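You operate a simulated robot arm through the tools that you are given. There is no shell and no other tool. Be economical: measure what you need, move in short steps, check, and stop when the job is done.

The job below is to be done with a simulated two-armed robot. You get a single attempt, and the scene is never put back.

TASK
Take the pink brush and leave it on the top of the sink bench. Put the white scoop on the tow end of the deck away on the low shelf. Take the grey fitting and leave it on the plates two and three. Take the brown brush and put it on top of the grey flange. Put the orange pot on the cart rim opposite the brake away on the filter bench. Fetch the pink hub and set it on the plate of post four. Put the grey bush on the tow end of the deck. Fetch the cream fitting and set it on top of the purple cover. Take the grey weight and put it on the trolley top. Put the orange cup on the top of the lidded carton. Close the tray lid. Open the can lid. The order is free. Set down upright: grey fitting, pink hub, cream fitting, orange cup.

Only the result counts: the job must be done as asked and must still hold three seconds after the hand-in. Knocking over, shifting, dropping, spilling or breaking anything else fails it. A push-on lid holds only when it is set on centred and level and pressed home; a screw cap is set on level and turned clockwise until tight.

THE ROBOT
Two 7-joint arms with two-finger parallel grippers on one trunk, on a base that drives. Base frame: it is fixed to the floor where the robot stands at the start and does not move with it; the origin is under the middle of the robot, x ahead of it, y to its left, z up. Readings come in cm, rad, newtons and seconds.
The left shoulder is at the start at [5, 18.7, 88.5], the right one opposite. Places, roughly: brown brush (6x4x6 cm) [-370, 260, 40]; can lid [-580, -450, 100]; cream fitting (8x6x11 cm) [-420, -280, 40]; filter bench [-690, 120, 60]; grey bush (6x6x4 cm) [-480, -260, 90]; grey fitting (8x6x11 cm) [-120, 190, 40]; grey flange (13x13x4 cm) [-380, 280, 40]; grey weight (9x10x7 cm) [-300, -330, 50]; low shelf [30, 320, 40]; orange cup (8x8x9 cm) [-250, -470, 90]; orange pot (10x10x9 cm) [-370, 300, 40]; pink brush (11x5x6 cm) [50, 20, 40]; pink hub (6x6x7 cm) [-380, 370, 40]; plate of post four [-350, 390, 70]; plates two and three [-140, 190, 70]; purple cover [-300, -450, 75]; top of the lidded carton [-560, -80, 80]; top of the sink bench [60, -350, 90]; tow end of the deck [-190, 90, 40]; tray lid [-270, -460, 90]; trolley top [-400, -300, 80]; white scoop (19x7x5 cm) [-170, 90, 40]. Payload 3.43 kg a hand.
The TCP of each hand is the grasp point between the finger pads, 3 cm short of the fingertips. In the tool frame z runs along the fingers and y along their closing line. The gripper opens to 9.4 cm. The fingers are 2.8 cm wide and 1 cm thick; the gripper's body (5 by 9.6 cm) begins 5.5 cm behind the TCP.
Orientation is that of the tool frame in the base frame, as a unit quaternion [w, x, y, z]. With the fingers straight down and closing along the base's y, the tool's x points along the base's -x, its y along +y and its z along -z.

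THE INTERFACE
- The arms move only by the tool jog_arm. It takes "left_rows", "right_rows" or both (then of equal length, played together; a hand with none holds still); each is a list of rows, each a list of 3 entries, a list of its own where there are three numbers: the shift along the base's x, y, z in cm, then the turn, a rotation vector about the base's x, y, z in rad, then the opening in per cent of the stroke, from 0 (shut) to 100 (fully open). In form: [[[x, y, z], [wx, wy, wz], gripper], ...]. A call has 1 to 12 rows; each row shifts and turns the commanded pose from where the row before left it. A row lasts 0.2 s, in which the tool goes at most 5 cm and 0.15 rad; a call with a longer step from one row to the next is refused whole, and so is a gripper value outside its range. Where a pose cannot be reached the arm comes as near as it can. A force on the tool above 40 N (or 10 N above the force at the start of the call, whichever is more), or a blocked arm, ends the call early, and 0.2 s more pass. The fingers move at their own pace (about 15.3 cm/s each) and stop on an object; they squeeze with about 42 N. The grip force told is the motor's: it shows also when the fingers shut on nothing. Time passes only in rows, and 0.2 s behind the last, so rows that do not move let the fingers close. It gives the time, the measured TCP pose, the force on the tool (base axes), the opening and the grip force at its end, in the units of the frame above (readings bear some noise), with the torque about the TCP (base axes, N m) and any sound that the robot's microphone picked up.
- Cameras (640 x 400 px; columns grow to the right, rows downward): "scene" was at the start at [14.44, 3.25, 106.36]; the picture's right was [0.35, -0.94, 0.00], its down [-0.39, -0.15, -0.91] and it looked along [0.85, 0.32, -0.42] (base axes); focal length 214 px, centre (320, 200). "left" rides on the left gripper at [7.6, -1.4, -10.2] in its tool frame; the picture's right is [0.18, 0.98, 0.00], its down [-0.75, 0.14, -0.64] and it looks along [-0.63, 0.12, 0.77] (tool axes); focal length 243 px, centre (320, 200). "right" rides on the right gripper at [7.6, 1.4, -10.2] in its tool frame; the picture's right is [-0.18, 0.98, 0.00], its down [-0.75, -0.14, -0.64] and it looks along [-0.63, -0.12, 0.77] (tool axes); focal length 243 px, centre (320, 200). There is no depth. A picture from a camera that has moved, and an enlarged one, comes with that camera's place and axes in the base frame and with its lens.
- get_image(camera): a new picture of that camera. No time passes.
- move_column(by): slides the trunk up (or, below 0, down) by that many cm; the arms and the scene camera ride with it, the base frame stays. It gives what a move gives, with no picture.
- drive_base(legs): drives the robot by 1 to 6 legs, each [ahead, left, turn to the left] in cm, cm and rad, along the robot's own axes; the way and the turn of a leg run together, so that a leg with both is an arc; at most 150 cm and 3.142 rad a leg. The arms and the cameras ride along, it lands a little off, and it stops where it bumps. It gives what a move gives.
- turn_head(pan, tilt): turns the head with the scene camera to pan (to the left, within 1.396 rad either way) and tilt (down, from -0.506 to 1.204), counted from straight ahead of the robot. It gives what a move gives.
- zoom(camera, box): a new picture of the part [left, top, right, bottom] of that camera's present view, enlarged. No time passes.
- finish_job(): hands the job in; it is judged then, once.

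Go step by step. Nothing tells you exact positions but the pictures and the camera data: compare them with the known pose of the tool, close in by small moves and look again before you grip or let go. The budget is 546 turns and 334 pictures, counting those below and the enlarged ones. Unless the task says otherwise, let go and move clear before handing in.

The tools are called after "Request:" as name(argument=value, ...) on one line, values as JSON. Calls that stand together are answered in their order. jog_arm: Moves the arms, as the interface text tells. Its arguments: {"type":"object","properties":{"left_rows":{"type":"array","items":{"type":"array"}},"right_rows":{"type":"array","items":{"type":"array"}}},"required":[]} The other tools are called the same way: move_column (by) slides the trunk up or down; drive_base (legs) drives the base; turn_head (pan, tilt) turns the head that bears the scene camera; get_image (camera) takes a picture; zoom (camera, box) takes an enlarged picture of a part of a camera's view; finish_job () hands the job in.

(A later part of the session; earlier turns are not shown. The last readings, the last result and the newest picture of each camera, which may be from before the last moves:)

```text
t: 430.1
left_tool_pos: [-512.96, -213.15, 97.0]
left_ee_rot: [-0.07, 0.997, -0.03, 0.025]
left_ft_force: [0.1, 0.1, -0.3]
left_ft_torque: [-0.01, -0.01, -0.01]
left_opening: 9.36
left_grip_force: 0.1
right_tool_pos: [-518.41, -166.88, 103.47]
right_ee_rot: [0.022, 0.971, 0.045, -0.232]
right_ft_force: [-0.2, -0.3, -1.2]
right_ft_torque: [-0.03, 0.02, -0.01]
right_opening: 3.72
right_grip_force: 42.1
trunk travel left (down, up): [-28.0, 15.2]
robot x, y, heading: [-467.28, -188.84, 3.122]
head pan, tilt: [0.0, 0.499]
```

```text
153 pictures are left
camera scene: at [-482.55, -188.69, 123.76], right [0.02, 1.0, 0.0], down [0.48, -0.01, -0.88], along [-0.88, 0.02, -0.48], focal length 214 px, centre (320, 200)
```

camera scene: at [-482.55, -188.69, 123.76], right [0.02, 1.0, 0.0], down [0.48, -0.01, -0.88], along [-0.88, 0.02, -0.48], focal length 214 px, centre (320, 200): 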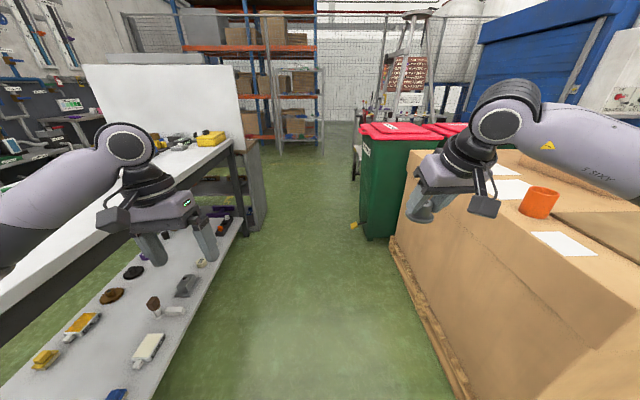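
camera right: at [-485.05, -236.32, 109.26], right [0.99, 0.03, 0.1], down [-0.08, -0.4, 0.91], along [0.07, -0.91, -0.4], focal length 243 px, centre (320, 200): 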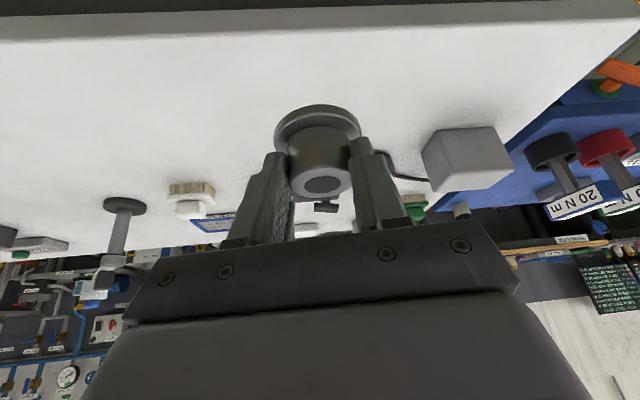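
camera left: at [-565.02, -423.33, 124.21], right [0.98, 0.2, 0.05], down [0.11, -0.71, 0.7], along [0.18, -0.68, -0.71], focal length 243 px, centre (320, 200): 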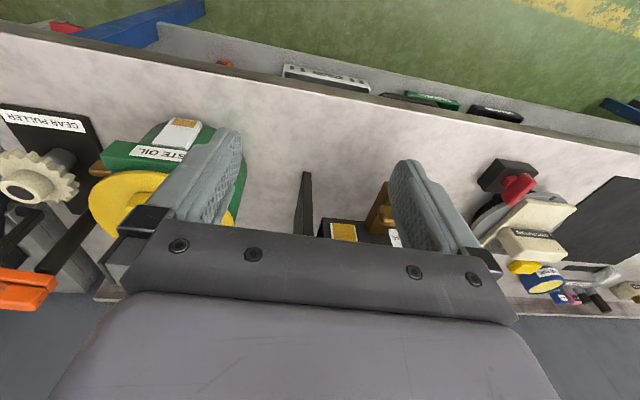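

I'll raise the trunk and stretch both arms forward to narrow the elbows, then go west through the gap.

Request:
move_column(by=14)

Request:
jog_arm(left_rows=[[[-4, 0, 0], [0, 0, 0], 100], [[-4, 0, 0], [0, 0, 0], 100], [[-4, 0, 0], [0, 0, 0], 100], [[-4, 0, 0], [0, 0, 0], 100], [[-3, 0, 0], [0, 0, 0], 100]], right_rows=[[[-3, 0, 0], [0, 0, 0], 0], [[-3, 0, 0], [0, 0, 0], 0], [[-3, 0, 0], [0, 0, 0], 0], [[-3, 0, 0], [0, 0, 0], 0], [[-2, 0, 0], [0, 0, 0], 0]])

Request:
drive_base(legs=[[90, 0, 0.03], [0, -5, 0], [60, 0, 0]])

Request:
get_image(camera="scene")

```text
t: 431.8
left_tool_pos: [-513.09, -213.22, 110.98]
left_ee_rot: [-0.071, 0.997, -0.03, 0.026]
left_ft_force: [-0.2, -0.8, -0.9]
left_ft_torque: [-0.03, 0.0, -0.01]
left_opening: 9.38
left_grip_force: 0.0
right_tool_pos: [-518.51, -166.94, 117.37]
right_ee_rot: [0.021, 0.971, 0.045, -0.232]
right_ft_force: [-0.6, 0.0, -1.9]
right_ft_torque: [-0.02, -0.04, 0.01]
right_opening: 3.75
right_grip_force: 42.2
trunk travel left (down, up): [-42.0, 1.2]
robot x, y, heading: [-467.49, -189.05, 3.121]
head pan, tilt: [0.0, 0.499]
```

```text
t: 433.0
left_tool_pos: [-530.23, -213.32, 110.95]
left_ee_rot: [-0.07, 0.997, -0.031, 0.024]
left_ft_force: [-1.0, -1.1, -0.5]
left_ft_torque: [0.06, 0.0, 0.0]
left_opening: 9.4
left_grip_force: 0.0
left hand out of reach, approached as far as the arm can: row 5
right_tool_pos: [-532.81, -167.39, 117.63]
right_ee_rot: [0.019, 0.971, 0.046, -0.232]
right_ft_force: [0.2, -1.1, -1.6]
right_ft_torque: [0.05, -0.03, -0.04]
right_opening: 3.72
right_grip_force: 42.5
trunk travel left (down, up): [-42.0, 1.2]
robot x, y, heading: [-467.37, -189.03, 3.118]
head pan, tilt: [0.0, 0.499]
```

```text
t: 440.7
left_tool_pos: [-669.58, -207.33, 111.11]
left_ee_rot: [-0.069, 0.997, -0.026, 0.024]
left_ft_force: [1.1, -0.5, 0.5]
left_ft_torque: [0.04, -0.01, -0.02]
left_opening: 9.42
left_grip_force: 0.1
right_tool_pos: [-672.46, -161.39, 117.7]
right_ee_rot: [0.023, 0.971, 0.049, -0.232]
right_ft_force: [0.5, 0.5, 0.3]
right_ft_torque: [0.02, -0.02, -0.02]
right_opening: 3.72
right_grip_force: 41.9
trunk travel left (down, up): [-42.0, 1.2]
robot x, y, heading: [-607.48, -182.74, 3.121]
head pan, tilt: [0.0, 0.499]
stopped in leg 3: the robot was blocked; the commanded pose is now the measured one
```

```text
152 pictures are left
camera scene: at [-622.18, -182.55, 137.78], right [0.02, 1.0, 0.0], down [0.48, -0.01, -0.88], along [-0.88, 0.01, -0.48], focal length 214 px, centre (320, 200)
```

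scene: 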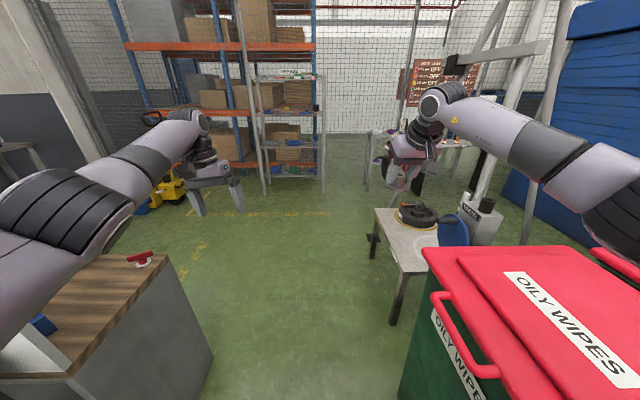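

Request:
drive_base(legs=[[-5, 0, 0], [0, 0, -0.27], [48, 14, 0]])

Request:
get_image(camera="scene")

```text
t: 443.3
left_tool_pos: [-674.23, -189.01, 111.03]
left_ee_rot: [-0.065, 0.983, -0.167, 0.033]
left_ft_force: [0.4, -0.6, 0.9]
left_ft_torque: [0.02, 0.05, 0.01]
left_opening: 9.38
left_grip_force: 0.0
right_tool_pos: [-664.0, -144.22, 117.65]
right_ee_rot: [-0.011, 0.968, -0.089, -0.233]
right_ft_force: [0.9, 0.6, -1.5]
right_ft_torque: [0.0, 0.02, 0.01]
right_opening: 3.72
right_grip_force: 41.6
trunk travel left (down, up): [-42.0, 1.2]
robot x, y, heading: [-607.59, -182.85, 2.839]
head pan, tilt: [0.0, 0.499]
stopped in leg 3: the robot was blocked; the commanded pose is now the measured one
```

```text
151 pictures are left
camera scene: at [-621.83, -178.64, 137.78], right [0.3, 0.96, 0.0], down [0.46, -0.14, -0.88], along [-0.84, 0.26, -0.48], focal length 214 px, centre (320, 200)
```

scene: 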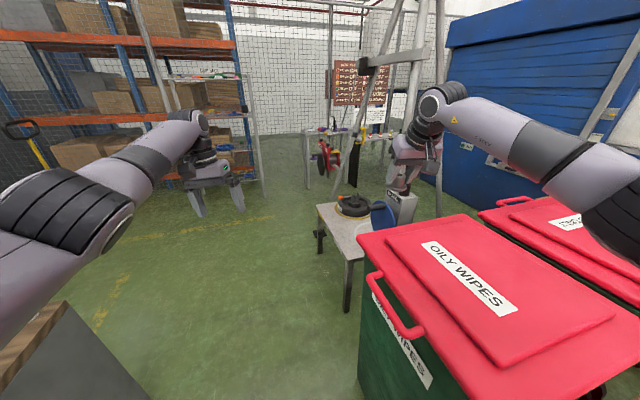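

Probably the bin's pedal blocks the base. I'll shift south, staying turned so the left elbow clears the board, then crab west.

Request:
drive_base(legs=[[-8, 12, 0], [48, 15, 0]])

Request:
get_image(camera="scene")

```text
t: 447.2
left_tool_pos: [-720.32, -203.84, 110.82]
left_ee_rot: [-0.065, 0.984, -0.161, 0.034]
left_ft_force: [0.0, -0.3, 0.2]
left_ft_torque: [-0.03, -0.02, 0.0]
left_opening: 9.4
left_grip_force: 0.0
right_tool_pos: [-710.67, -158.91, 117.58]
right_ee_rot: [-0.009, 0.969, -0.084, -0.232]
right_ft_force: [0.2, -0.1, -1.9]
right_ft_torque: [0.0, -0.02, 0.0]
right_opening: 3.73
right_grip_force: 42.5
trunk travel left (down, up): [-42.0, 1.2]
robot x, y, heading: [-653.91, -197.29, 2.853]
head pan, tilt: [0.0, 0.499]
```

```text
150 pictures are left
camera scene: at [-668.09, -192.91, 137.75], right [0.29, 0.96, 0.0], down [0.46, -0.14, -0.88], along [-0.84, 0.25, -0.48], focal length 214 px, centre (320, 200)
```

scene: 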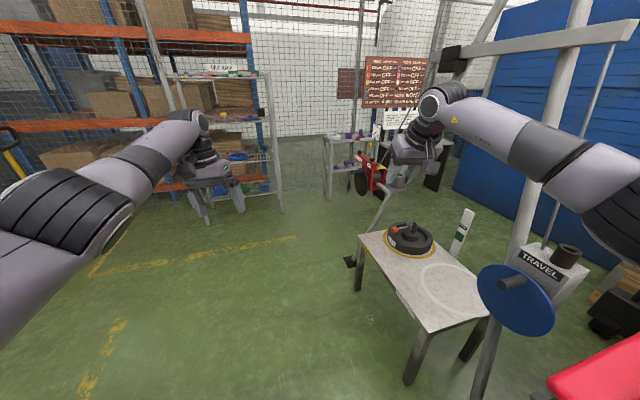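

Request:
drive_base(legs=[[95, 30, 0], [0, 0, 1.86], [150, 0, 0]])

Request:
turn_head(pan=0.5, tilt=0.4)

Request:
get_image(camera="scene")

```text
t: 463.7
left_tool_pos: [-737.26, -409.42, 110.87]
left_ee_rot: [-0.067, 0.733, 0.676, -0.032]
left_ft_force: [1.2, -0.8, 0.0]
left_ft_torque: [-0.01, -0.04, 0.0]
left_opening: 9.37
left_grip_force: 0.1
right_tool_pos: [-783.04, -410.75, 117.56]
right_ee_rot: [0.178, 0.663, 0.711, -0.151]
right_ft_force: [0.1, 0.2, -1.9]
right_ft_torque: [0.04, -0.02, -0.02]
right_opening: 3.71
right_grip_force: 42.1
trunk travel left (down, up): [-42.0, 1.2]
robot x, y, heading: [-759.55, -346.37, -1.618]
head pan, tilt: [0.0, 0.499]
```

```text
t: 464.6
left_tool_pos: [-737.24, -409.24, 110.97]
left_ee_rot: [-0.067, 0.734, 0.675, -0.032]
left_ft_force: [0.3, -0.3, 1.0]
left_ft_torque: [0.01, -0.02, 0.01]
left_opening: 9.4
left_grip_force: 0.1
right_tool_pos: [-783.1, -410.76, 117.67]
right_ee_rot: [0.177, 0.664, 0.711, -0.151]
right_ft_force: [0.3, 0.7, -1.6]
right_ft_torque: [0.03, -0.01, -0.04]
right_opening: 3.73
right_grip_force: 41.8
trunk travel left (down, up): [-42.0, 1.2]
robot x, y, heading: [-759.64, -346.23, -1.615]
head pan, tilt: [0.499, 0.4]
```

```text
149 pictures are left
camera scene: at [-755.9, -360.4, 138.67], right [-0.9, -0.44, 0.0], down [-0.17, 0.35, -0.92], along [0.4, -0.83, -0.39], focal length 214 px, centre (320, 200)
```

scene: 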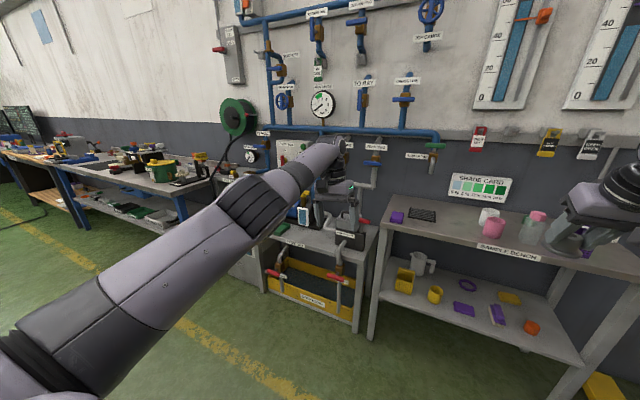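

Request:
drive_base(legs=[[26, 0, 0.045], [0, 80, 0], [0, 78, 0]])

Request:
turn_head(pan=0.15, tilt=0.6)

Request:
get_image(camera="scene")

```text
t: 474.2
left_tool_pos: [-576.07, -434.64, 110.93]
left_ee_rot: [-0.066, 0.719, 0.691, -0.033]
left_ft_force: [0.8, 0.0, 0.0]
left_ft_torque: [-0.01, 0.02, -0.01]
left_opening: 9.41
left_grip_force: 0.0
right_tool_pos: [-621.98, -438.05, 117.57]
right_ee_rot: [0.18, 0.647, 0.726, -0.147]
right_ft_force: [-0.6, 0.5, -1.4]
right_ft_torque: [0.02, 0.03, -0.03]
right_opening: 3.72
right_grip_force: 41.9
trunk travel left (down, up): [-42.0, 1.2]
robot x, y, heading: [-601.22, -372.83, -1.573]
head pan, tilt: [0.499, 0.4]
```

```text
t: 475.1
left_tool_pos: [-576.13, -434.76, 110.97]
left_ee_rot: [-0.065, 0.718, 0.692, -0.032]
left_ft_force: [-0.2, 0.2, -0.2]
left_ft_torque: [0.01, 0.01, -0.03]
left_opening: 9.4
left_grip_force: 0.0
right_tool_pos: [-621.99, -438.18, 117.58]
right_ee_rot: [0.181, 0.648, 0.726, -0.147]
right_ft_force: [0.1, -0.2, -0.3]
right_ft_torque: [-0.01, 0.02, -0.01]
right_opening: 3.71
right_grip_force: 41.9
trunk travel left (down, up): [-42.0, 1.2]
robot x, y, heading: [-601.27, -372.86, -1.572]
head pan, tilt: [0.15, 0.6]
```

```text
148 pictures are left
camera scene: at [-600.07, -387.24, 136.86], right [-0.99, -0.15, 0.0], down [-0.08, 0.56, -0.83], along [0.12, -0.82, -0.56], focal length 214 px, centre (320, 200)
```

scene: 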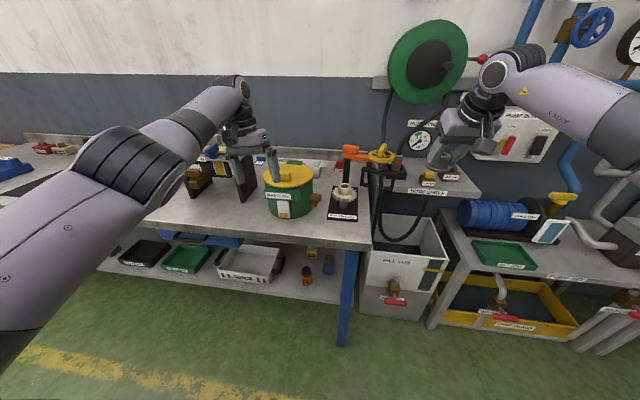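

Request:
get_image(camera="left")

Request:
zoom(camera="scene", box=[210, 110, 370, 230])

```text
147 pictures are left
camera left: at [-575.93, -427.64, 121.55], right [0.98, 0.15, -0.13], down [0.2, -0.79, 0.58], along [-0.01, -0.6, -0.8], focal length 243 px, centre (320, 200)
```

left: 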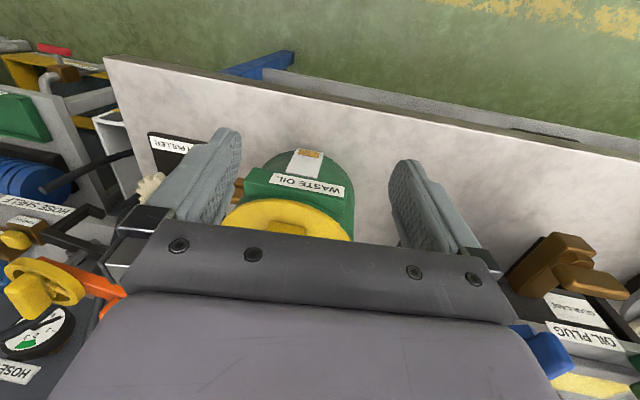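

```text
3.33 times, centred on (290, 170) of scene
camera zoom: at [-600.07, -387.24, 136.86], right [-0.99, -0.15, 0.0], down [-0.08, 0.56, -0.83], along [0.12, -0.82, -0.56], focal length 715 px, centre (420, 300)
```

zoom: 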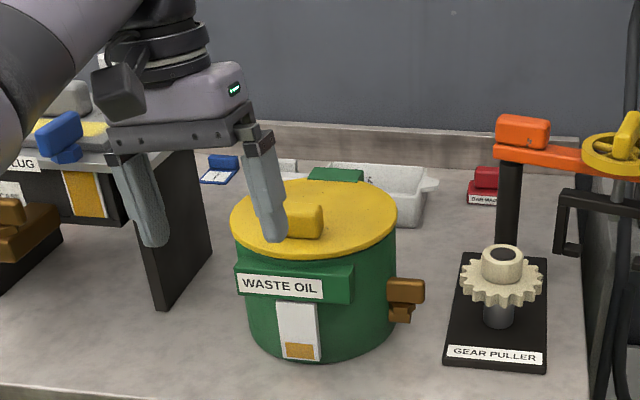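

The knob is at about [-579.5, -447, 104.5] and the lid lies at z ≈ 103. I'll pitch the left tool forward and move it above the knob.

Request:
jog_arm(left_rows=[[[-0.9, -2, 1], [-0.12, -0.034, 0], 90], [[-0.9, -2, 1], [-0.12, -0.034, 0], 90], [[-0.9, -3, 0], [-0.12, -0.034, 0], 90], [[-0.8, -3, 0], [-0.12, -0.034, 0], 90]])

Request:
get_image(camera="left")

Request:
zoom(camera="scene", box=[210, 110, 370, 230])

```text
t: 476.1
left_tool_pos: [-579.51, -443.45, 112.91]
left_ee_rot: [0.155, 0.714, 0.666, -0.148]
left_ft_force: [0.0, -0.7, 0.6]
left_ft_torque: [-0.02, 0.0, 0.01]
left_opening: 8.44
left_grip_force: 0.0
left hand out of reach, approached as far as the arm can: row 3, 4
right_tool_pos: [-621.97, -438.19, 117.6]
right_ee_rot: [0.181, 0.647, 0.725, -0.148]
right_ft_force: [-0.3, -0.1, -0.9]
right_ft_torque: [0.0, 0.0, 0.02]
right_opening: 3.7
right_grip_force: 41.5
trunk travel left (down, up): [-42.0, 1.2]
robot x, y, heading: [-601.65, -372.63, -1.575]
head pan, tilt: [0.15, 0.6]
```

```text
145 pictures are left
camera left: at [-580.39, -432.25, 118.92], right [0.99, 0.1, -0.05], down [0.09, -0.42, 0.9], along [0.07, -0.9, -0.43], focal length 243 px, centre (320, 200)
```

left: 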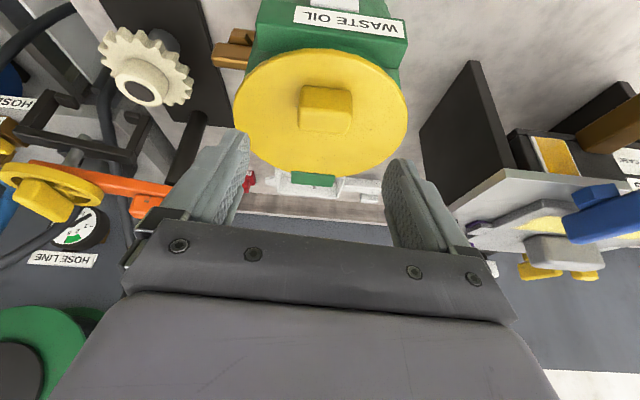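

```text
3.33 times, centred on (290, 170) of scene
camera zoom: at [-600.13, -387.24, 136.85], right [-0.99, -0.15, 0.0], down [-0.08, 0.56, -0.83], along [0.12, -0.82, -0.56], focal length 715 px, centre (420, 300)
```

zoom: 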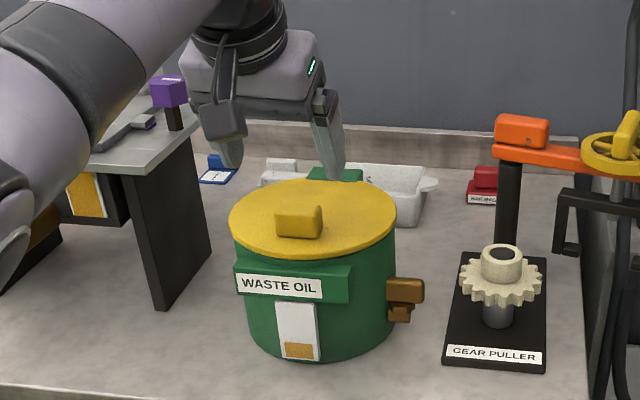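

Request:
drive_base(legs=[[6, 0, 0]])

Request:
jog_arm(left_rows=[[[0, 2, -1.5], [0, 0, 0], 90], [[0, 2, -1.5], [0, 0, 0], 90]])

Request:
get_image(camera="left")

```text
t: 477.0
left_tool_pos: [-579.33, -449.31, 112.81]
left_ee_rot: [0.153, 0.714, 0.667, -0.148]
left_ft_force: [-0.6, -0.7, 0.1]
left_ft_torque: [0.03, -0.01, 0.01]
left_opening: 8.46
left_grip_force: 0.1
right_tool_pos: [-622.03, -444.18, 117.54]
right_ee_rot: [0.18, 0.648, 0.725, -0.146]
right_ft_force: [0.2, 0.1, -2.0]
right_ft_torque: [0.04, 0.0, 0.0]
right_opening: 3.73
right_grip_force: 41.9
trunk travel left (down, up): [-42.0, 1.2]
robot x, y, heading: [-601.27, -378.47, -1.574]
head pan, tilt: [0.15, 0.6]
```

```text
t: 477.6
left_tool_pos: [-579.45, -445.06, 109.86]
left_ee_rot: [0.153, 0.714, 0.667, -0.147]
left_ft_force: [0.4, 0.4, -0.1]
left_ft_torque: [-0.01, -0.02, 0.01]
left_opening: 8.45
left_grip_force: 0.0
right_tool_pos: [-622.0, -444.02, 117.65]
right_ee_rot: [0.181, 0.647, 0.726, -0.147]
right_ft_force: [-0.3, 0.0, -1.6]
right_ft_torque: [0.03, 0.0, 0.01]
right_opening: 3.72
right_grip_force: 42.4
trunk travel left (down, up): [-42.0, 1.2]
robot x, y, heading: [-601.48, -378.45, -1.576]
head pan, tilt: [0.15, 0.6]
```

```text
143 pictures are left
camera left: at [-580.38, -433.81, 115.81], right [0.99, 0.1, -0.05], down [0.09, -0.43, 0.9], along [0.07, -0.9, -0.43], focal length 243 px, centre (320, 200)
```

left: 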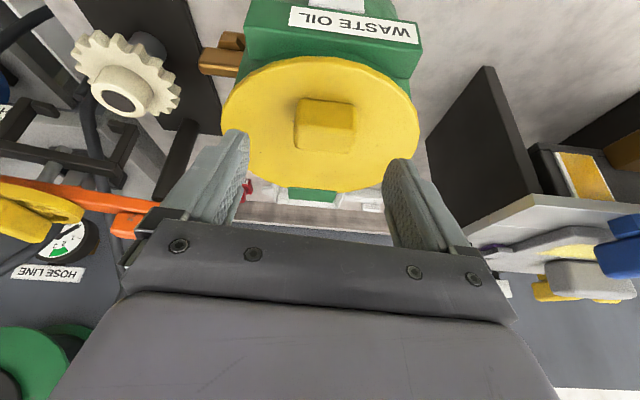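

Request:
jog_arm(left_rows=[[[0, 0.5, -1.5], [0, 0, 0], 90], [[0, 0.3, -1.2], [0, 0, 0], 90], [[0, 0, -0.8], [0, 0, 0], 90]])

Request:
get_image(camera="left")

Request:
zoom(camera="scene", box=[210, 110, 370, 230])

```text
t: 478.4
left_tool_pos: [-579.26, -444.34, 106.14]
left_ee_rot: [0.154, 0.714, 0.667, -0.148]
left_ft_force: [-0.9, 0.7, 0.1]
left_ft_torque: [0.02, 0.01, 0.0]
left_opening: 8.45
left_grip_force: 0.0
right_tool_pos: [-621.95, -443.94, 117.72]
right_ee_rot: [0.181, 0.647, 0.726, -0.147]
right_ft_force: [0.4, -0.2, -1.6]
right_ft_torque: [-0.02, -0.02, 0.0]
right_opening: 3.72
right_grip_force: 42.1
trunk travel left (down, up): [-42.0, 1.2]
robot x, y, heading: [-601.41, -378.58, -1.578]
head pan, tilt: [0.15, 0.6]
```

```text
142 pictures are left
camera left: at [-580.27, -433.15, 112.22], right [0.99, 0.1, -0.05], down [0.09, -0.42, 0.9], along [0.07, -0.9, -0.43], focal length 243 px, centre (320, 200)
```

left: 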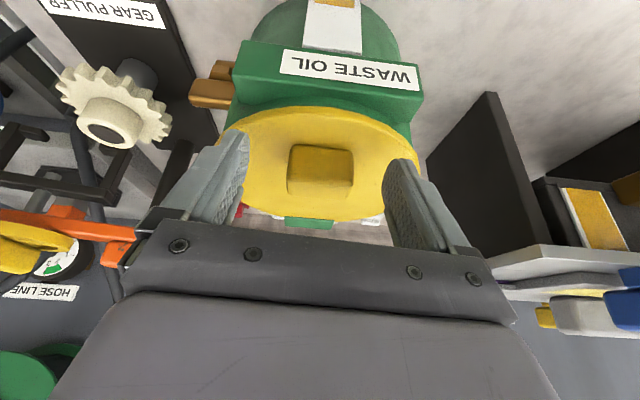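

```text
3.33 times, centred on (290, 170) of scene
camera zoom: at [-600.1, -393.01, 136.85], right [-0.99, -0.15, 0.0], down [-0.08, 0.56, -0.82], along [0.12, -0.82, -0.57], focal length 715 px, centre (420, 300)
```

zoom: 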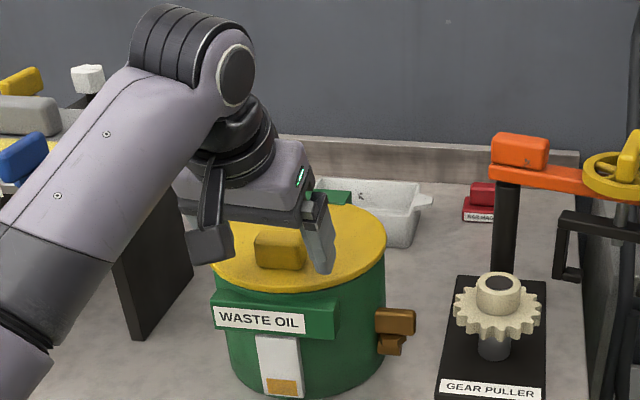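

Request:
jog_arm(left_rows=[[[0, 0.3, -0.3], [0, 0, 0], 60], [[0, 0, 0], [0, 0, 0], 0], [[0, 0, 0], [0, 0, 0], 0], [[0, 0, 0], [0, 0, 0], 0]])

Request:
get_image(camera="left")

```text
t: 479.4
left_tool_pos: [-579.09, -443.99, 105.91]
left_ee_rot: [0.154, 0.713, 0.668, -0.147]
left_ft_force: [11.2, -3.0, 2.6]
left_ft_torque: [-0.13, 0.04, 0.55]
left_opening: 4.34
left_grip_force: 45.0
right_tool_pos: [-621.78, -444.15, 117.65]
right_ee_rot: [0.179, 0.648, 0.725, -0.148]
right_ft_force: [0.1, -0.3, -2.3]
right_ft_torque: [0.06, 0.0, 0.04]
right_opening: 3.7
right_grip_force: 42.1
trunk travel left (down, up): [-42.0, 1.2]
robot x, y, heading: [-601.39, -378.65, -1.574]
head pan, tilt: [0.15, 0.6]
```

```text
140 pictures are left
camera left: at [-580.06, -432.94, 111.97], right [0.99, 0.11, -0.05], down [0.1, -0.42, 0.9], along [0.07, -0.9, -0.43], focal length 243 px, centre (320, 200)
```

left: 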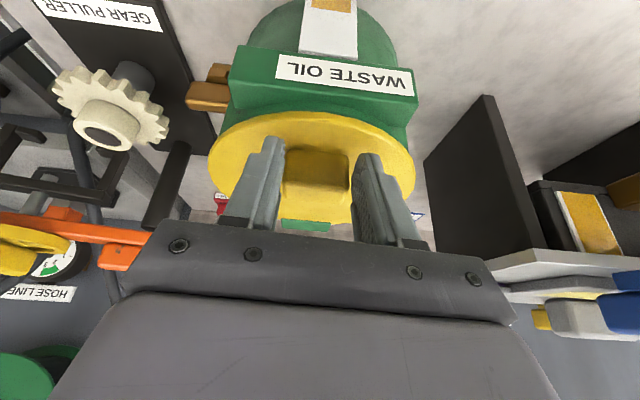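

Request:
jog_arm(left_rows=[[[0, -0.52, 1.9], [-0.12, 0, 0], 0], [[0, -0.74, 1.82], [-0.12, 0, 0], 0], [[0, -0.96, 1.72], [-0.12, 0, 0], 0], [[0, -1.16, 1.59], [-0.12, 0, 0], 0]])

Request:
zoom(camera="scene", box=[210, 110, 370, 230])

```text
t: 480.4
left_tool_pos: [-579.18, -447.55, 112.82]
left_ee_rot: [0.318, 0.656, 0.616, -0.3]
left_ft_force: [16.2, 9.0, -4.4]
left_ft_torque: [1.56, 0.62, 1.12]
left_opening: 4.5
left_grip_force: 44.8
right_tool_pos: [-621.74, -443.96, 117.75]
right_ee_rot: [0.179, 0.647, 0.726, -0.149]
right_ft_force: [0.8, -0.1, -2.0]
right_ft_torque: [-0.04, 0.0, -0.02]
right_opening: 3.74
right_grip_force: 41.6
trunk travel left (down, up): [-42.0, 1.2]
robot x, y, heading: [-601.63, -378.44, -1.576]
head pan, tilt: [0.15, 0.6]
```

```text
3.33 times, centred on (290, 170) of scene
camera zoom: at [-599.85, -392.94, 136.86], right [-0.99, -0.15, 0.0], down [-0.08, 0.56, -0.83], along [0.12, -0.82, -0.56], focal length 715 px, centre (420, 300)
```

zoom: 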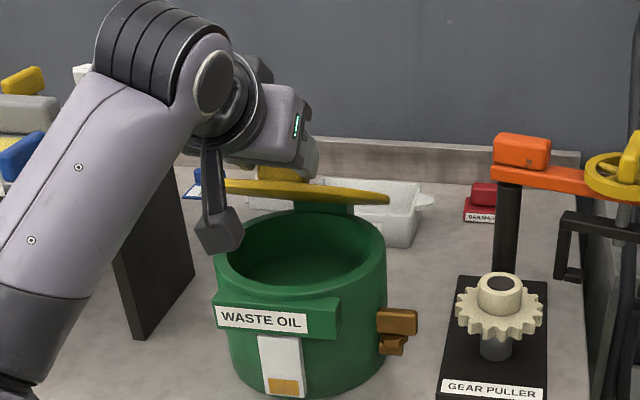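

Request:
jog_arm(left_rows=[[[0, -1.0, 1.6], [-0.12, 0, 0], 0], [[0, -1.3, 1.4], [-0.12, 0, 0], 0], [[0, -1.5, 1.2], [-0.12, 0, 0], 0], [[0, -1.7, 1.0], [-0.12, 0, 0], 0]])

Request:
zoom(camera="scene", box=[210, 90, 370, 210])

```text
t: 481.4
left_tool_pos: [-579.86, -452.92, 118.96]
left_ee_rot: [0.467, 0.563, 0.517, -0.444]
left_ft_force: [-0.6, -0.5, -0.2]
left_ft_torque: [-0.03, -0.03, 0.0]
left_opening: 0.02
left_grip_force: 33.3
right_tool_pos: [-622.35, -444.04, 117.58]
right_ee_rot: [0.181, 0.648, 0.725, -0.146]
right_ft_force: [-1.0, 0.1, -0.3]
right_ft_torque: [0.02, -0.04, -0.01]
right_opening: 3.71
right_grip_force: 41.9
trunk travel left (down, up): [-42.0, 1.2]
robot x, y, heading: [-601.18, -378.56, -1.572]
head pan, tilt: [0.15, 0.6]
```

```text
3.33 times, centred on (290, 150) of scene
camera zoom: at [-600.32, -392.97, 136.89], right [-0.99, -0.14, 0.0], down [-0.08, 0.56, -0.83], along [0.12, -0.82, -0.56], focal length 715 px, centre (420, 367)
```

zoom: 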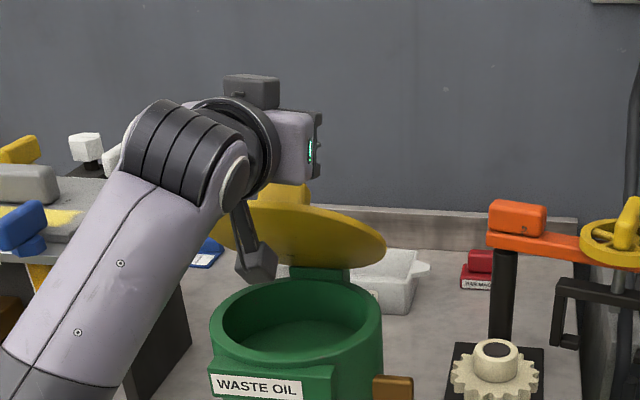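

The grip slipped, but the lid stands part open. I'll withdraw and push it further open from underneath with closed fingers.

Request:
jog_arm(left_rows=[[[0, 2, 1], [0, 0, 0], 0], [[0, 4, 0], [0, 0, 0], 0], [[0, 4, -1], [0, 0, 0], 0], [[0, 4, -3], [0, 0, 0], 0], [[0, 0, -3], [0, 0, 0], 0]])

Request:
zoom(camera="scene", box=[210, 90, 370, 210])

Request:
get_image(camera="left")

```text
t: 482.6
left_tool_pos: [-579.11, -438.85, 112.19]
left_ee_rot: [0.467, 0.562, 0.523, -0.439]
left_ft_force: [-1.0, -0.1, -0.1]
left_ft_torque: [-0.01, -0.02, -0.01]
left_opening: 0.0
left_grip_force: 33.0
right_tool_pos: [-622.01, -444.03, 117.53]
right_ee_rot: [0.18, 0.648, 0.726, -0.148]
right_ft_force: [-0.4, -0.4, -1.1]
right_ft_torque: [0.03, 0.02, 0.03]
right_opening: 3.73
right_grip_force: 42.3
trunk travel left (down, up): [-42.0, 1.2]
robot x, y, heading: [-601.54, -378.54, -1.577]
head pan, tilt: [0.15, 0.6]
```

```text
3.33 times, centred on (290, 150) of scene
camera zoom: at [-600.11, -393.04, 136.85], right [-0.99, -0.15, 0.0], down [-0.08, 0.56, -0.82], along [0.12, -0.82, -0.57], focal length 715 px, centre (420, 367)
```

zoom: 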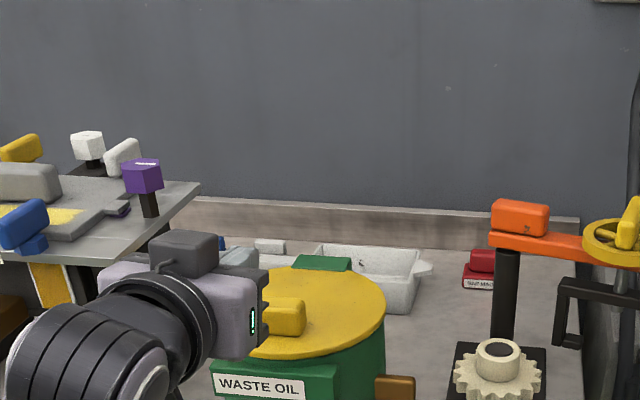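

```text
136 pictures are left
camera left: at [-580.11, -427.5, 106.41], right [0.99, 0.02, -0.12], down [0.09, 0.49, 0.86], along [0.07, -0.87, 0.49], focal length 243 px, centre (320, 200)
```

left: 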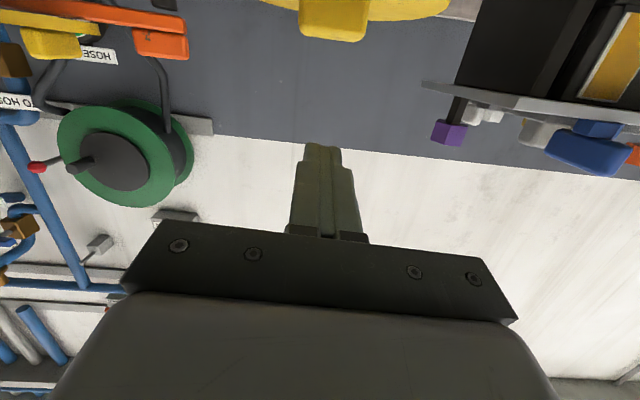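

It fell shut again. I'll reset with the tool vertical for a fuller grip on the knob and follow a truer arc past 90°.

Request:
jog_arm(left_rows=[[[0, 1, 2], [0.14, 0, 0], 0], [[0, 1, 2], [0.14, 0, 0], 40], [[0, 0, 2], [0.14, 0, 0], 80], [[0, 0, 1], [0.14, 0, 0], 90], [[0, 0, 0], [0.14, 0, 0], 90], [[0, 0, 0], [0.14, 0, 0], 90], [[0, 0, 0], [0.14, 0, 0], 90], [[0, 0, 0], [0.14, 0, 0], 90], [[0, 0, 0], [0.14, 0, 0], 90], [[0, 0, 0], [0.1, 0, 0], 90]])

Request:
drive_base(legs=[[8, 0, 0]])

Request:
get_image(camera="left")

```text
t: 484.8
left_tool_pos: [-579.39, -437.01, 119.29]
left_ee_rot: [0.009, 0.73, 0.683, -0.012]
left_ft_force: [0.1, -0.2, -0.1]
left_ft_torque: [0.0, 0.01, -0.02]
left_opening: 8.45
left_grip_force: 0.0
right_tool_pos: [-622.02, -443.94, 117.56]
right_ee_rot: [0.18, 0.647, 0.726, -0.147]
right_ft_force: [0.2, -1.2, -1.4]
right_ft_torque: [0.0, -0.01, -0.01]
right_opening: 3.73
right_grip_force: 41.6
trunk travel left (down, up): [-42.0, 1.2]
robot x, y, heading: [-601.64, -378.35, -1.574]
head pan, tilt: [0.15, 0.6]
```

```text
t: 485.9
left_tool_pos: [-579.42, -445.27, 119.38]
left_ee_rot: [0.009, 0.73, 0.683, -0.012]
left_ft_force: [-0.9, 0.1, -0.2]
left_ft_torque: [0.01, 0.0, 0.0]
left_opening: 8.46
left_grip_force: 0.0
right_tool_pos: [-621.84, -452.32, 117.5]
right_ee_rot: [0.18, 0.648, 0.726, -0.147]
right_ft_force: [-0.8, 0.5, -1.1]
right_ft_torque: [0.05, 0.04, -0.02]
right_opening: 3.73
right_grip_force: 41.8
trunk travel left (down, up): [-42.0, 1.2]
robot x, y, heading: [-601.11, -386.93, -1.573]
head pan, tilt: [0.15, 0.6]
```

```text
135 pictures are left
camera left: at [-580.39, -437.26, 129.27], right [0.99, 0.12, -0.01], down [0.09, -0.74, 0.66], along [0.07, -0.66, -0.75], focal length 243 px, centre (320, 200)
```

left: 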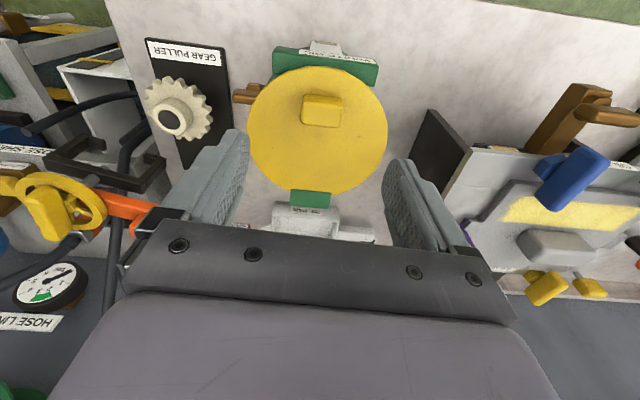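

Request:
jog_arm(left_rows=[[[0, -0.2, -4.3], [0, 0, 0], 90], [[0, -0.2, -4.3], [0, 0, 0], 90], [[0, -0.2, -3], [0, 0, 0], 90]])

Request:
get_image(camera="left")

```text
t: 486.7
left_tool_pos: [-579.35, -445.76, 107.71]
left_ee_rot: [0.01, 0.73, 0.683, -0.013]
left_ft_force: [-0.1, 0.3, 1.0]
left_ft_torque: [-0.01, 0.01, 0.0]
left_opening: 8.45
left_grip_force: 0.0
right_tool_pos: [-621.84, -452.24, 117.62]
right_ee_rot: [0.181, 0.647, 0.726, -0.147]
right_ft_force: [-0.4, 0.4, -1.6]
right_ft_torque: [0.0, -0.03, 0.0]
right_opening: 3.72
right_grip_force: 42.1
trunk travel left (down, up): [-42.0, 1.2]
robot x, y, heading: [-601.52, -386.54, -1.572]
head pan, tilt: [0.15, 0.6]
```

```text
134 pictures are left
camera left: at [-580.47, -437.76, 117.62], right [0.99, 0.12, -0.01], down [0.09, -0.74, 0.66], along [0.07, -0.66, -0.75], focal length 243 px, centre (320, 200)
```

left: 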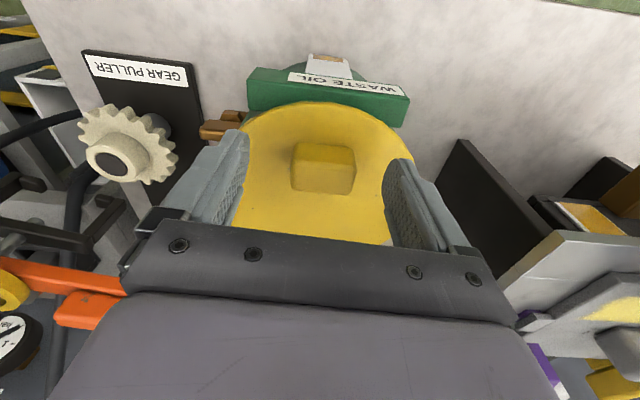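

Request:
jog_arm(left_rows=[[[0, 0, -1.2], [0, 0, 0], 90], [[0, 0, 0], [0, 0, 0], 40], [[0, 0, 0], [0, 0, 0], 0], [[0, 0, 0], [0, 0, 0], 0]])

Request:
get_image(camera="left")

```text
t: 487.7
left_tool_pos: [-579.0, -445.83, 106.5]
left_ee_rot: [0.01, 0.727, 0.686, -0.012]
left_ft_force: [19.7, -4.5, 3.1]
left_ft_torque: [-0.28, -0.37, 0.88]
left_opening: 4.41
left_grip_force: 45.1
right_tool_pos: [-621.72, -452.29, 117.73]
right_ee_rot: [0.179, 0.647, 0.726, -0.149]
right_ft_force: [-0.1, 0.2, -1.0]
right_ft_torque: [0.01, -0.01, 0.0]
right_opening: 3.73
right_grip_force: 41.5
trunk travel left (down, up): [-42.0, 1.2]
robot x, y, heading: [-601.42, -386.67, -1.571]
head pan, tilt: [0.15, 0.6]
```

```text
133 pictures are left
camera left: at [-580.15, -437.84, 116.48], right [0.99, 0.13, -0.01], down [0.1, -0.74, 0.67], along [0.08, -0.66, -0.75], focal length 243 px, centre (320, 200)
```

left: 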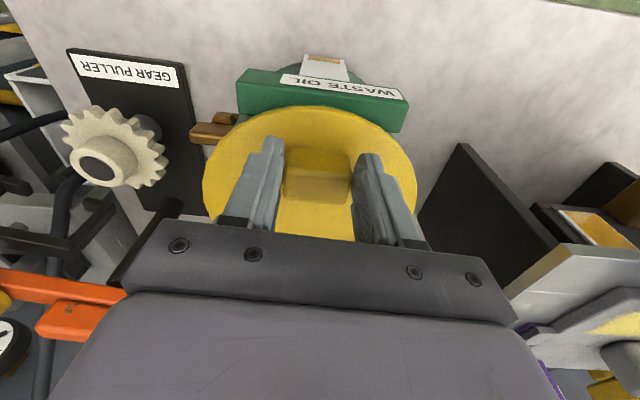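

Request:
jog_arm(left_rows=[[[0.5, 0, 0], [0, 0, 0], 0], [[0, -0.56, 1.61], [-0.12, 0, 0], 0], [[0, -0.74, 1.53], [-0.12, 0, 0], 0], [[0, -0.92, 1.44], [-0.12, 0, 0], 0], [[0, -1.08, 1.31], [-0.12, 0, 0], 0]])

Request:
get_image(camera="left")

```text
t: 488.9
left_tool_pos: [-578.97, -448.8, 112.65]
left_ee_rot: [0.183, 0.708, 0.66, -0.175]
left_ft_force: [-6.9, 13.9, -1.8]
left_ft_torque: [1.58, 0.45, 1.02]
left_opening: 4.51
left_grip_force: 45.0
right_tool_pos: [-622.15, -451.97, 117.79]
right_ee_rot: [0.181, 0.647, 0.726, -0.147]
right_ft_force: [-0.5, -0.2, -1.4]
right_ft_torque: [0.0, -0.01, -0.03]
right_opening: 3.71
right_grip_force: 41.8
trunk travel left (down, up): [-42.0, 1.2]
robot x, y, heading: [-601.18, -386.48, -1.572]
head pan, tilt: [0.15, 0.6]
```

```text
132 pictures are left
camera left: at [-580.08, -437.16, 117.79], right [0.99, 0.1, -0.06], down [0.09, -0.35, 0.93], along [0.07, -0.93, -0.36], focal length 243 px, centre (320, 200)
```

left: 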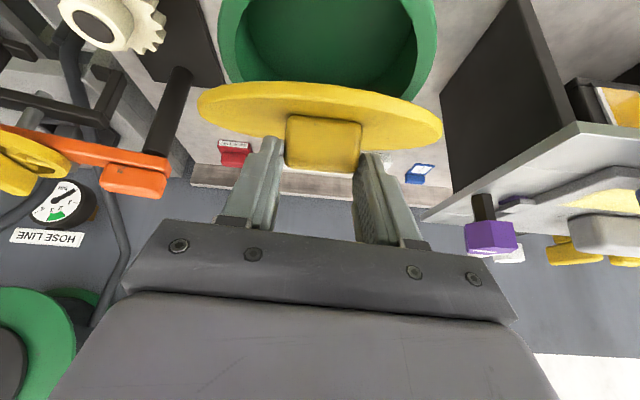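

Request:
jog_arm(left_rows=[[[0.3, -0.4, -1.1], [0.05, 0, 0], 0], [[0, -0.9, 1.25], [-0.12, 0, 0], 0], [[0, -1.05, 1.15], [-0.12, 0, 0], 0], [[0, -1.2, 1.0], [-0.12, 0, 0], 0]])

Request:
get_image(camera="left")

```text
t: 489.9
left_tool_pos: [-579.19, -452.24, 115.09]
left_ee_rot: [0.29, 0.672, 0.622, -0.278]
left_ft_force: [-19.5, 19.8, 11.6]
left_ft_torque: [1.52, 0.24, 0.85]
left_opening: 4.43
left_grip_force: 45.8
right_tool_pos: [-622.3, -451.91, 117.74]
right_ee_rot: [0.182, 0.648, 0.725, -0.147]
right_ft_force: [-0.6, -0.4, -1.3]
right_ft_torque: [0.08, -0.02, -0.01]
right_opening: 3.72
right_grip_force: 41.9
trunk travel left (down, up): [-42.0, 1.2]
robot x, y, heading: [-601.43, -386.5, -1.574]
head pan, tilt: [0.15, 0.6]
```

```text
131 pictures are left
camera left: at [-580.06, -439.44, 116.29], right [0.99, 0.07, -0.09], down [0.1, -0.04, 0.99], along [0.06, -1.0, -0.05], focal length 243 px, centre (320, 200)
```

left: 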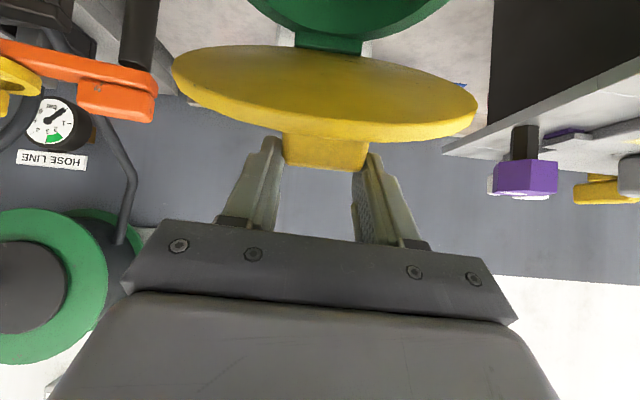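

Request:
jog_arm(left_rows=[[[-0.4, 0.8, -0.5], [0, 0, 0], 0], [[0, 0.4, -0.3], [0, 0, 0], 0]])

Request:
get_image(camera="left")

```text
t: 490.5
left_tool_pos: [-579.22, -451.22, 114.33]
left_ee_rot: [0.293, 0.67, 0.624, -0.277]
left_ft_force: [-12.6, 2.9, 15.6]
left_ft_torque: [-1.3, -0.11, 0.65]
left_opening: 4.42
left_grip_force: 44.8
right_tool_pos: [-622.2, -452.02, 117.78]
right_ee_rot: [0.182, 0.647, 0.725, -0.147]
right_ft_force: [0.6, 0.5, -1.3]
right_ft_torque: [0.02, 0.02, 0.03]
right_opening: 3.71
right_grip_force: 42.0
trunk travel left (down, up): [-42.0, 1.2]
robot x, y, heading: [-601.28, -386.86, -1.572]
head pan, tilt: [0.15, 0.6]
```

```text
130 pictures are left
camera left: at [-580.16, -438.54, 115.5], right [0.99, 0.07, -0.09], down [0.09, -0.04, 0.99], along [0.07, -1.0, -0.05], focal length 243 px, centre (320, 200)
```

left: 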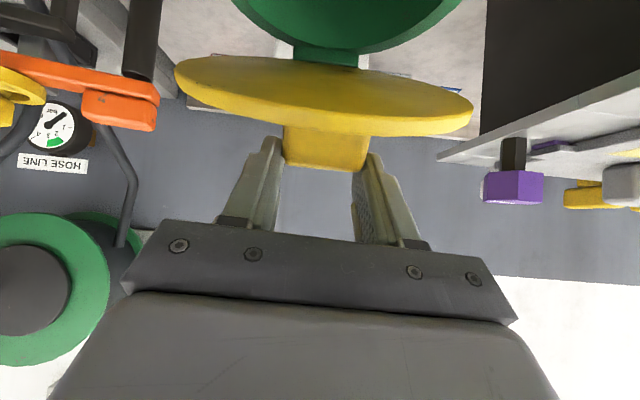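

Request:
jog_arm(left_rows=[[[-0.2, 0, 0.5], [0, 0, 0], 0], [[-0.1, -1.3, 1.05], [0, 0, 0], 0], [[0, -1.4, 0.85], [-0.12, 0, 0], 0], [[0, -1.5, 0.65], [-0.12, 0, 0], 0]])

Request:
get_image(camera="left")

```text
t: 491.5
left_tool_pos: [-579.18, -455.34, 117.26]
left_ee_rot: [0.372, 0.628, 0.587, -0.35]
left_ft_force: [3.9, 13.9, 11.8]
left_ft_torque: [1.43, 0.25, -0.14]
left_opening: 4.42
left_grip_force: 45.6
right_tool_pos: [-621.91, -451.84, 117.8]
right_ee_rot: [0.181, 0.646, 0.726, -0.148]
right_ft_force: [0.0, -0.2, -1.8]
right_ft_torque: [0.05, 0.01, 0.02]
right_opening: 3.74
right_grip_force: 42.0
trunk travel left (down, up): [-42.0, 1.2]
robot x, y, heading: [-601.49, -386.46, -1.576]
head pan, tilt: [0.15, 0.6]
```

```text
129 pictures are left
camera left: at [-580.24, -442.75, 115.42], right [0.99, 0.05, -0.11], down [0.09, 0.2, 0.98], along [0.07, -0.98, 0.19], focal length 243 px, centre (320, 200)
```

left: 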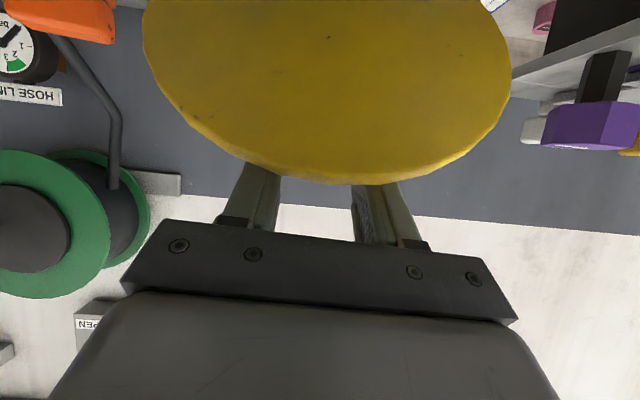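

Request:
jog_arm(left_rows=[[[0, -1.3, 0.6], [-0.12, 0, 0], 0], [[0, -1.4, 0.4], [-0.12, 0, 0], 0], [[0, -1.5, 0.2], [-0.12, 0, 0], 0]])

Request:
get_image(camera="left")

Request:
zoom(camera="scene", box=[210, 90, 370, 210])

```text
t: 492.3
left_tool_pos: [-579.67, -459.34, 118.58]
left_ee_rot: [0.477, 0.554, 0.513, -0.45]
left_ft_force: [-8.4, 6.5, 13.3]
left_ft_torque: [0.72, 0.2, 0.57]
left_opening: 0.0
left_grip_force: 32.6
right_tool_pos: [-622.17, -451.9, 117.75]
right_ee_rot: [0.182, 0.647, 0.725, -0.148]
right_ft_force: [-0.1, 0.1, -0.6]
right_ft_torque: [0.01, 0.03, 0.0]
right_opening: 3.73
right_grip_force: 41.9
trunk travel left (down, up): [-42.0, 1.2]
robot x, y, heading: [-601.52, -386.19, -1.568]
head pan, tilt: [0.15, 0.6]
```

```text
128 pictures are left
camera left: at [-580.65, -448.16, 112.29], right [0.99, 0.01, -0.12], down [0.1, 0.53, 0.84], along [0.07, -0.85, 0.52], focal length 243 px, centre (320, 200)
```

left: 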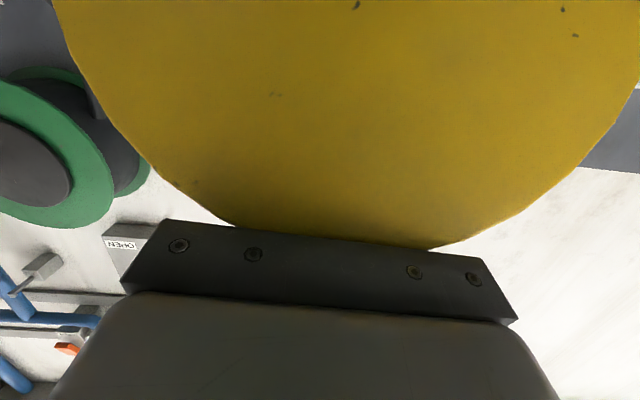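

```text
3.33 times, centred on (290, 150) of scene
camera zoom: at [-600.31, -400.83, 136.91], right [-0.99, -0.15, 0.0], down [-0.08, 0.56, -0.83], along [0.12, -0.82, -0.56], focal length 715 px, centre (420, 367)
```

zoom: 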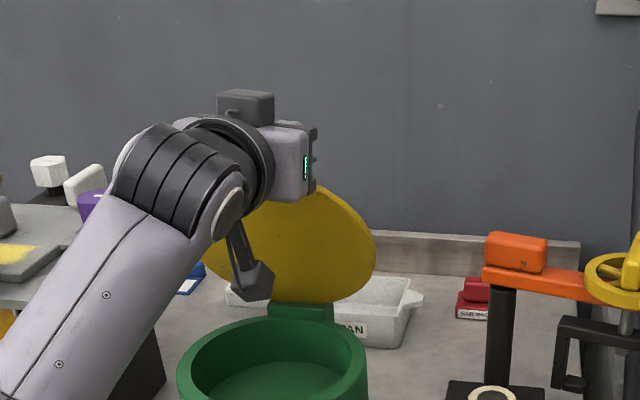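

The lid is steep now and leans on my palm. I'll draw the right hand back a little and drive forward gently so the palm pushes the lid past upright.

Request:
jog_arm(right_rows=[[[0, 3, 0], [0, 0, 0], 0], [[0, 3, 0], [0, 0, 0], 0], [[0, 3, 0], [0, 0, 0], 0]])

Request:
drive_base(legs=[[4.5, 0, 0]])

Request:
zoom(camera="scene", box=[210, 90, 370, 210])

```text
t: 493.1
left_tool_pos: [-579.6, -459.31, 118.73]
left_ee_rot: [0.477, 0.554, 0.514, -0.449]
left_ft_force: [-12.2, 8.4, 14.3]
left_ft_torque: [0.96, 0.22, 0.95]
left_opening: 0.01
left_grip_force: 33.2
right_tool_pos: [-622.07, -442.79, 117.64]
right_ee_rot: [0.182, 0.648, 0.725, -0.148]
right_ft_force: [0.4, -0.4, -1.6]
right_ft_torque: [0.01, 0.0, 0.01]
right_opening: 3.7
right_grip_force: 42.1
trunk travel left (down, up): [-42.0, 1.2]
robot x, y, heading: [-601.28, -386.85, -1.574]
head pan, tilt: [0.15, 0.6]
```

```text
t: 494.1
left_tool_pos: [-579.57, -463.14, 119.96]
left_ee_rot: [0.483, 0.547, 0.506, -0.459]
left_ft_force: [-1.0, 0.5, 6.0]
left_ft_torque: [0.25, 0.13, 0.17]
left_opening: 0.0
left_grip_force: 32.7
right_tool_pos: [-621.95, -446.74, 117.33]
right_ee_rot: [0.179, 0.649, 0.725, -0.147]
right_ft_force: [-0.4, -0.9, -1.0]
right_ft_torque: [0.01, 0.02, 0.01]
right_opening: 3.7
right_grip_force: 42.2
trunk travel left (down, up): [-42.0, 1.2]
robot x, y, heading: [-601.27, -390.6, -1.573]
head pan, tilt: [0.15, 0.6]
stopped in leg 1: the force on the tool passed its limit (the readings are from after the stop); the commanded pose is now the measured one
```

```text
3.33 times, centred on (290, 150) of scene
camera zoom: at [-600.16, -404.89, 136.83], right [-0.99, -0.15, 0.0], down [-0.08, 0.56, -0.83], along [0.12, -0.82, -0.56], focal length 715 px, centre (420, 367)
```

zoom: 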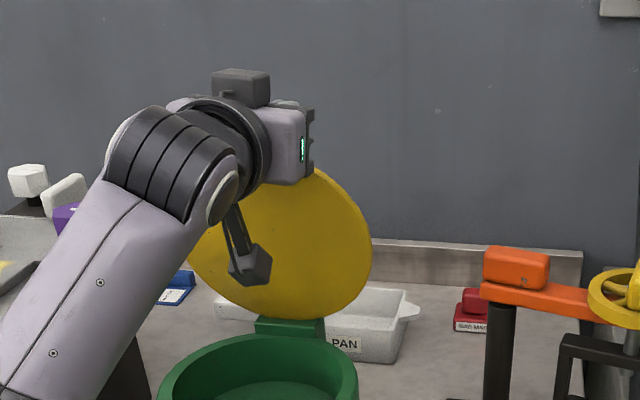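

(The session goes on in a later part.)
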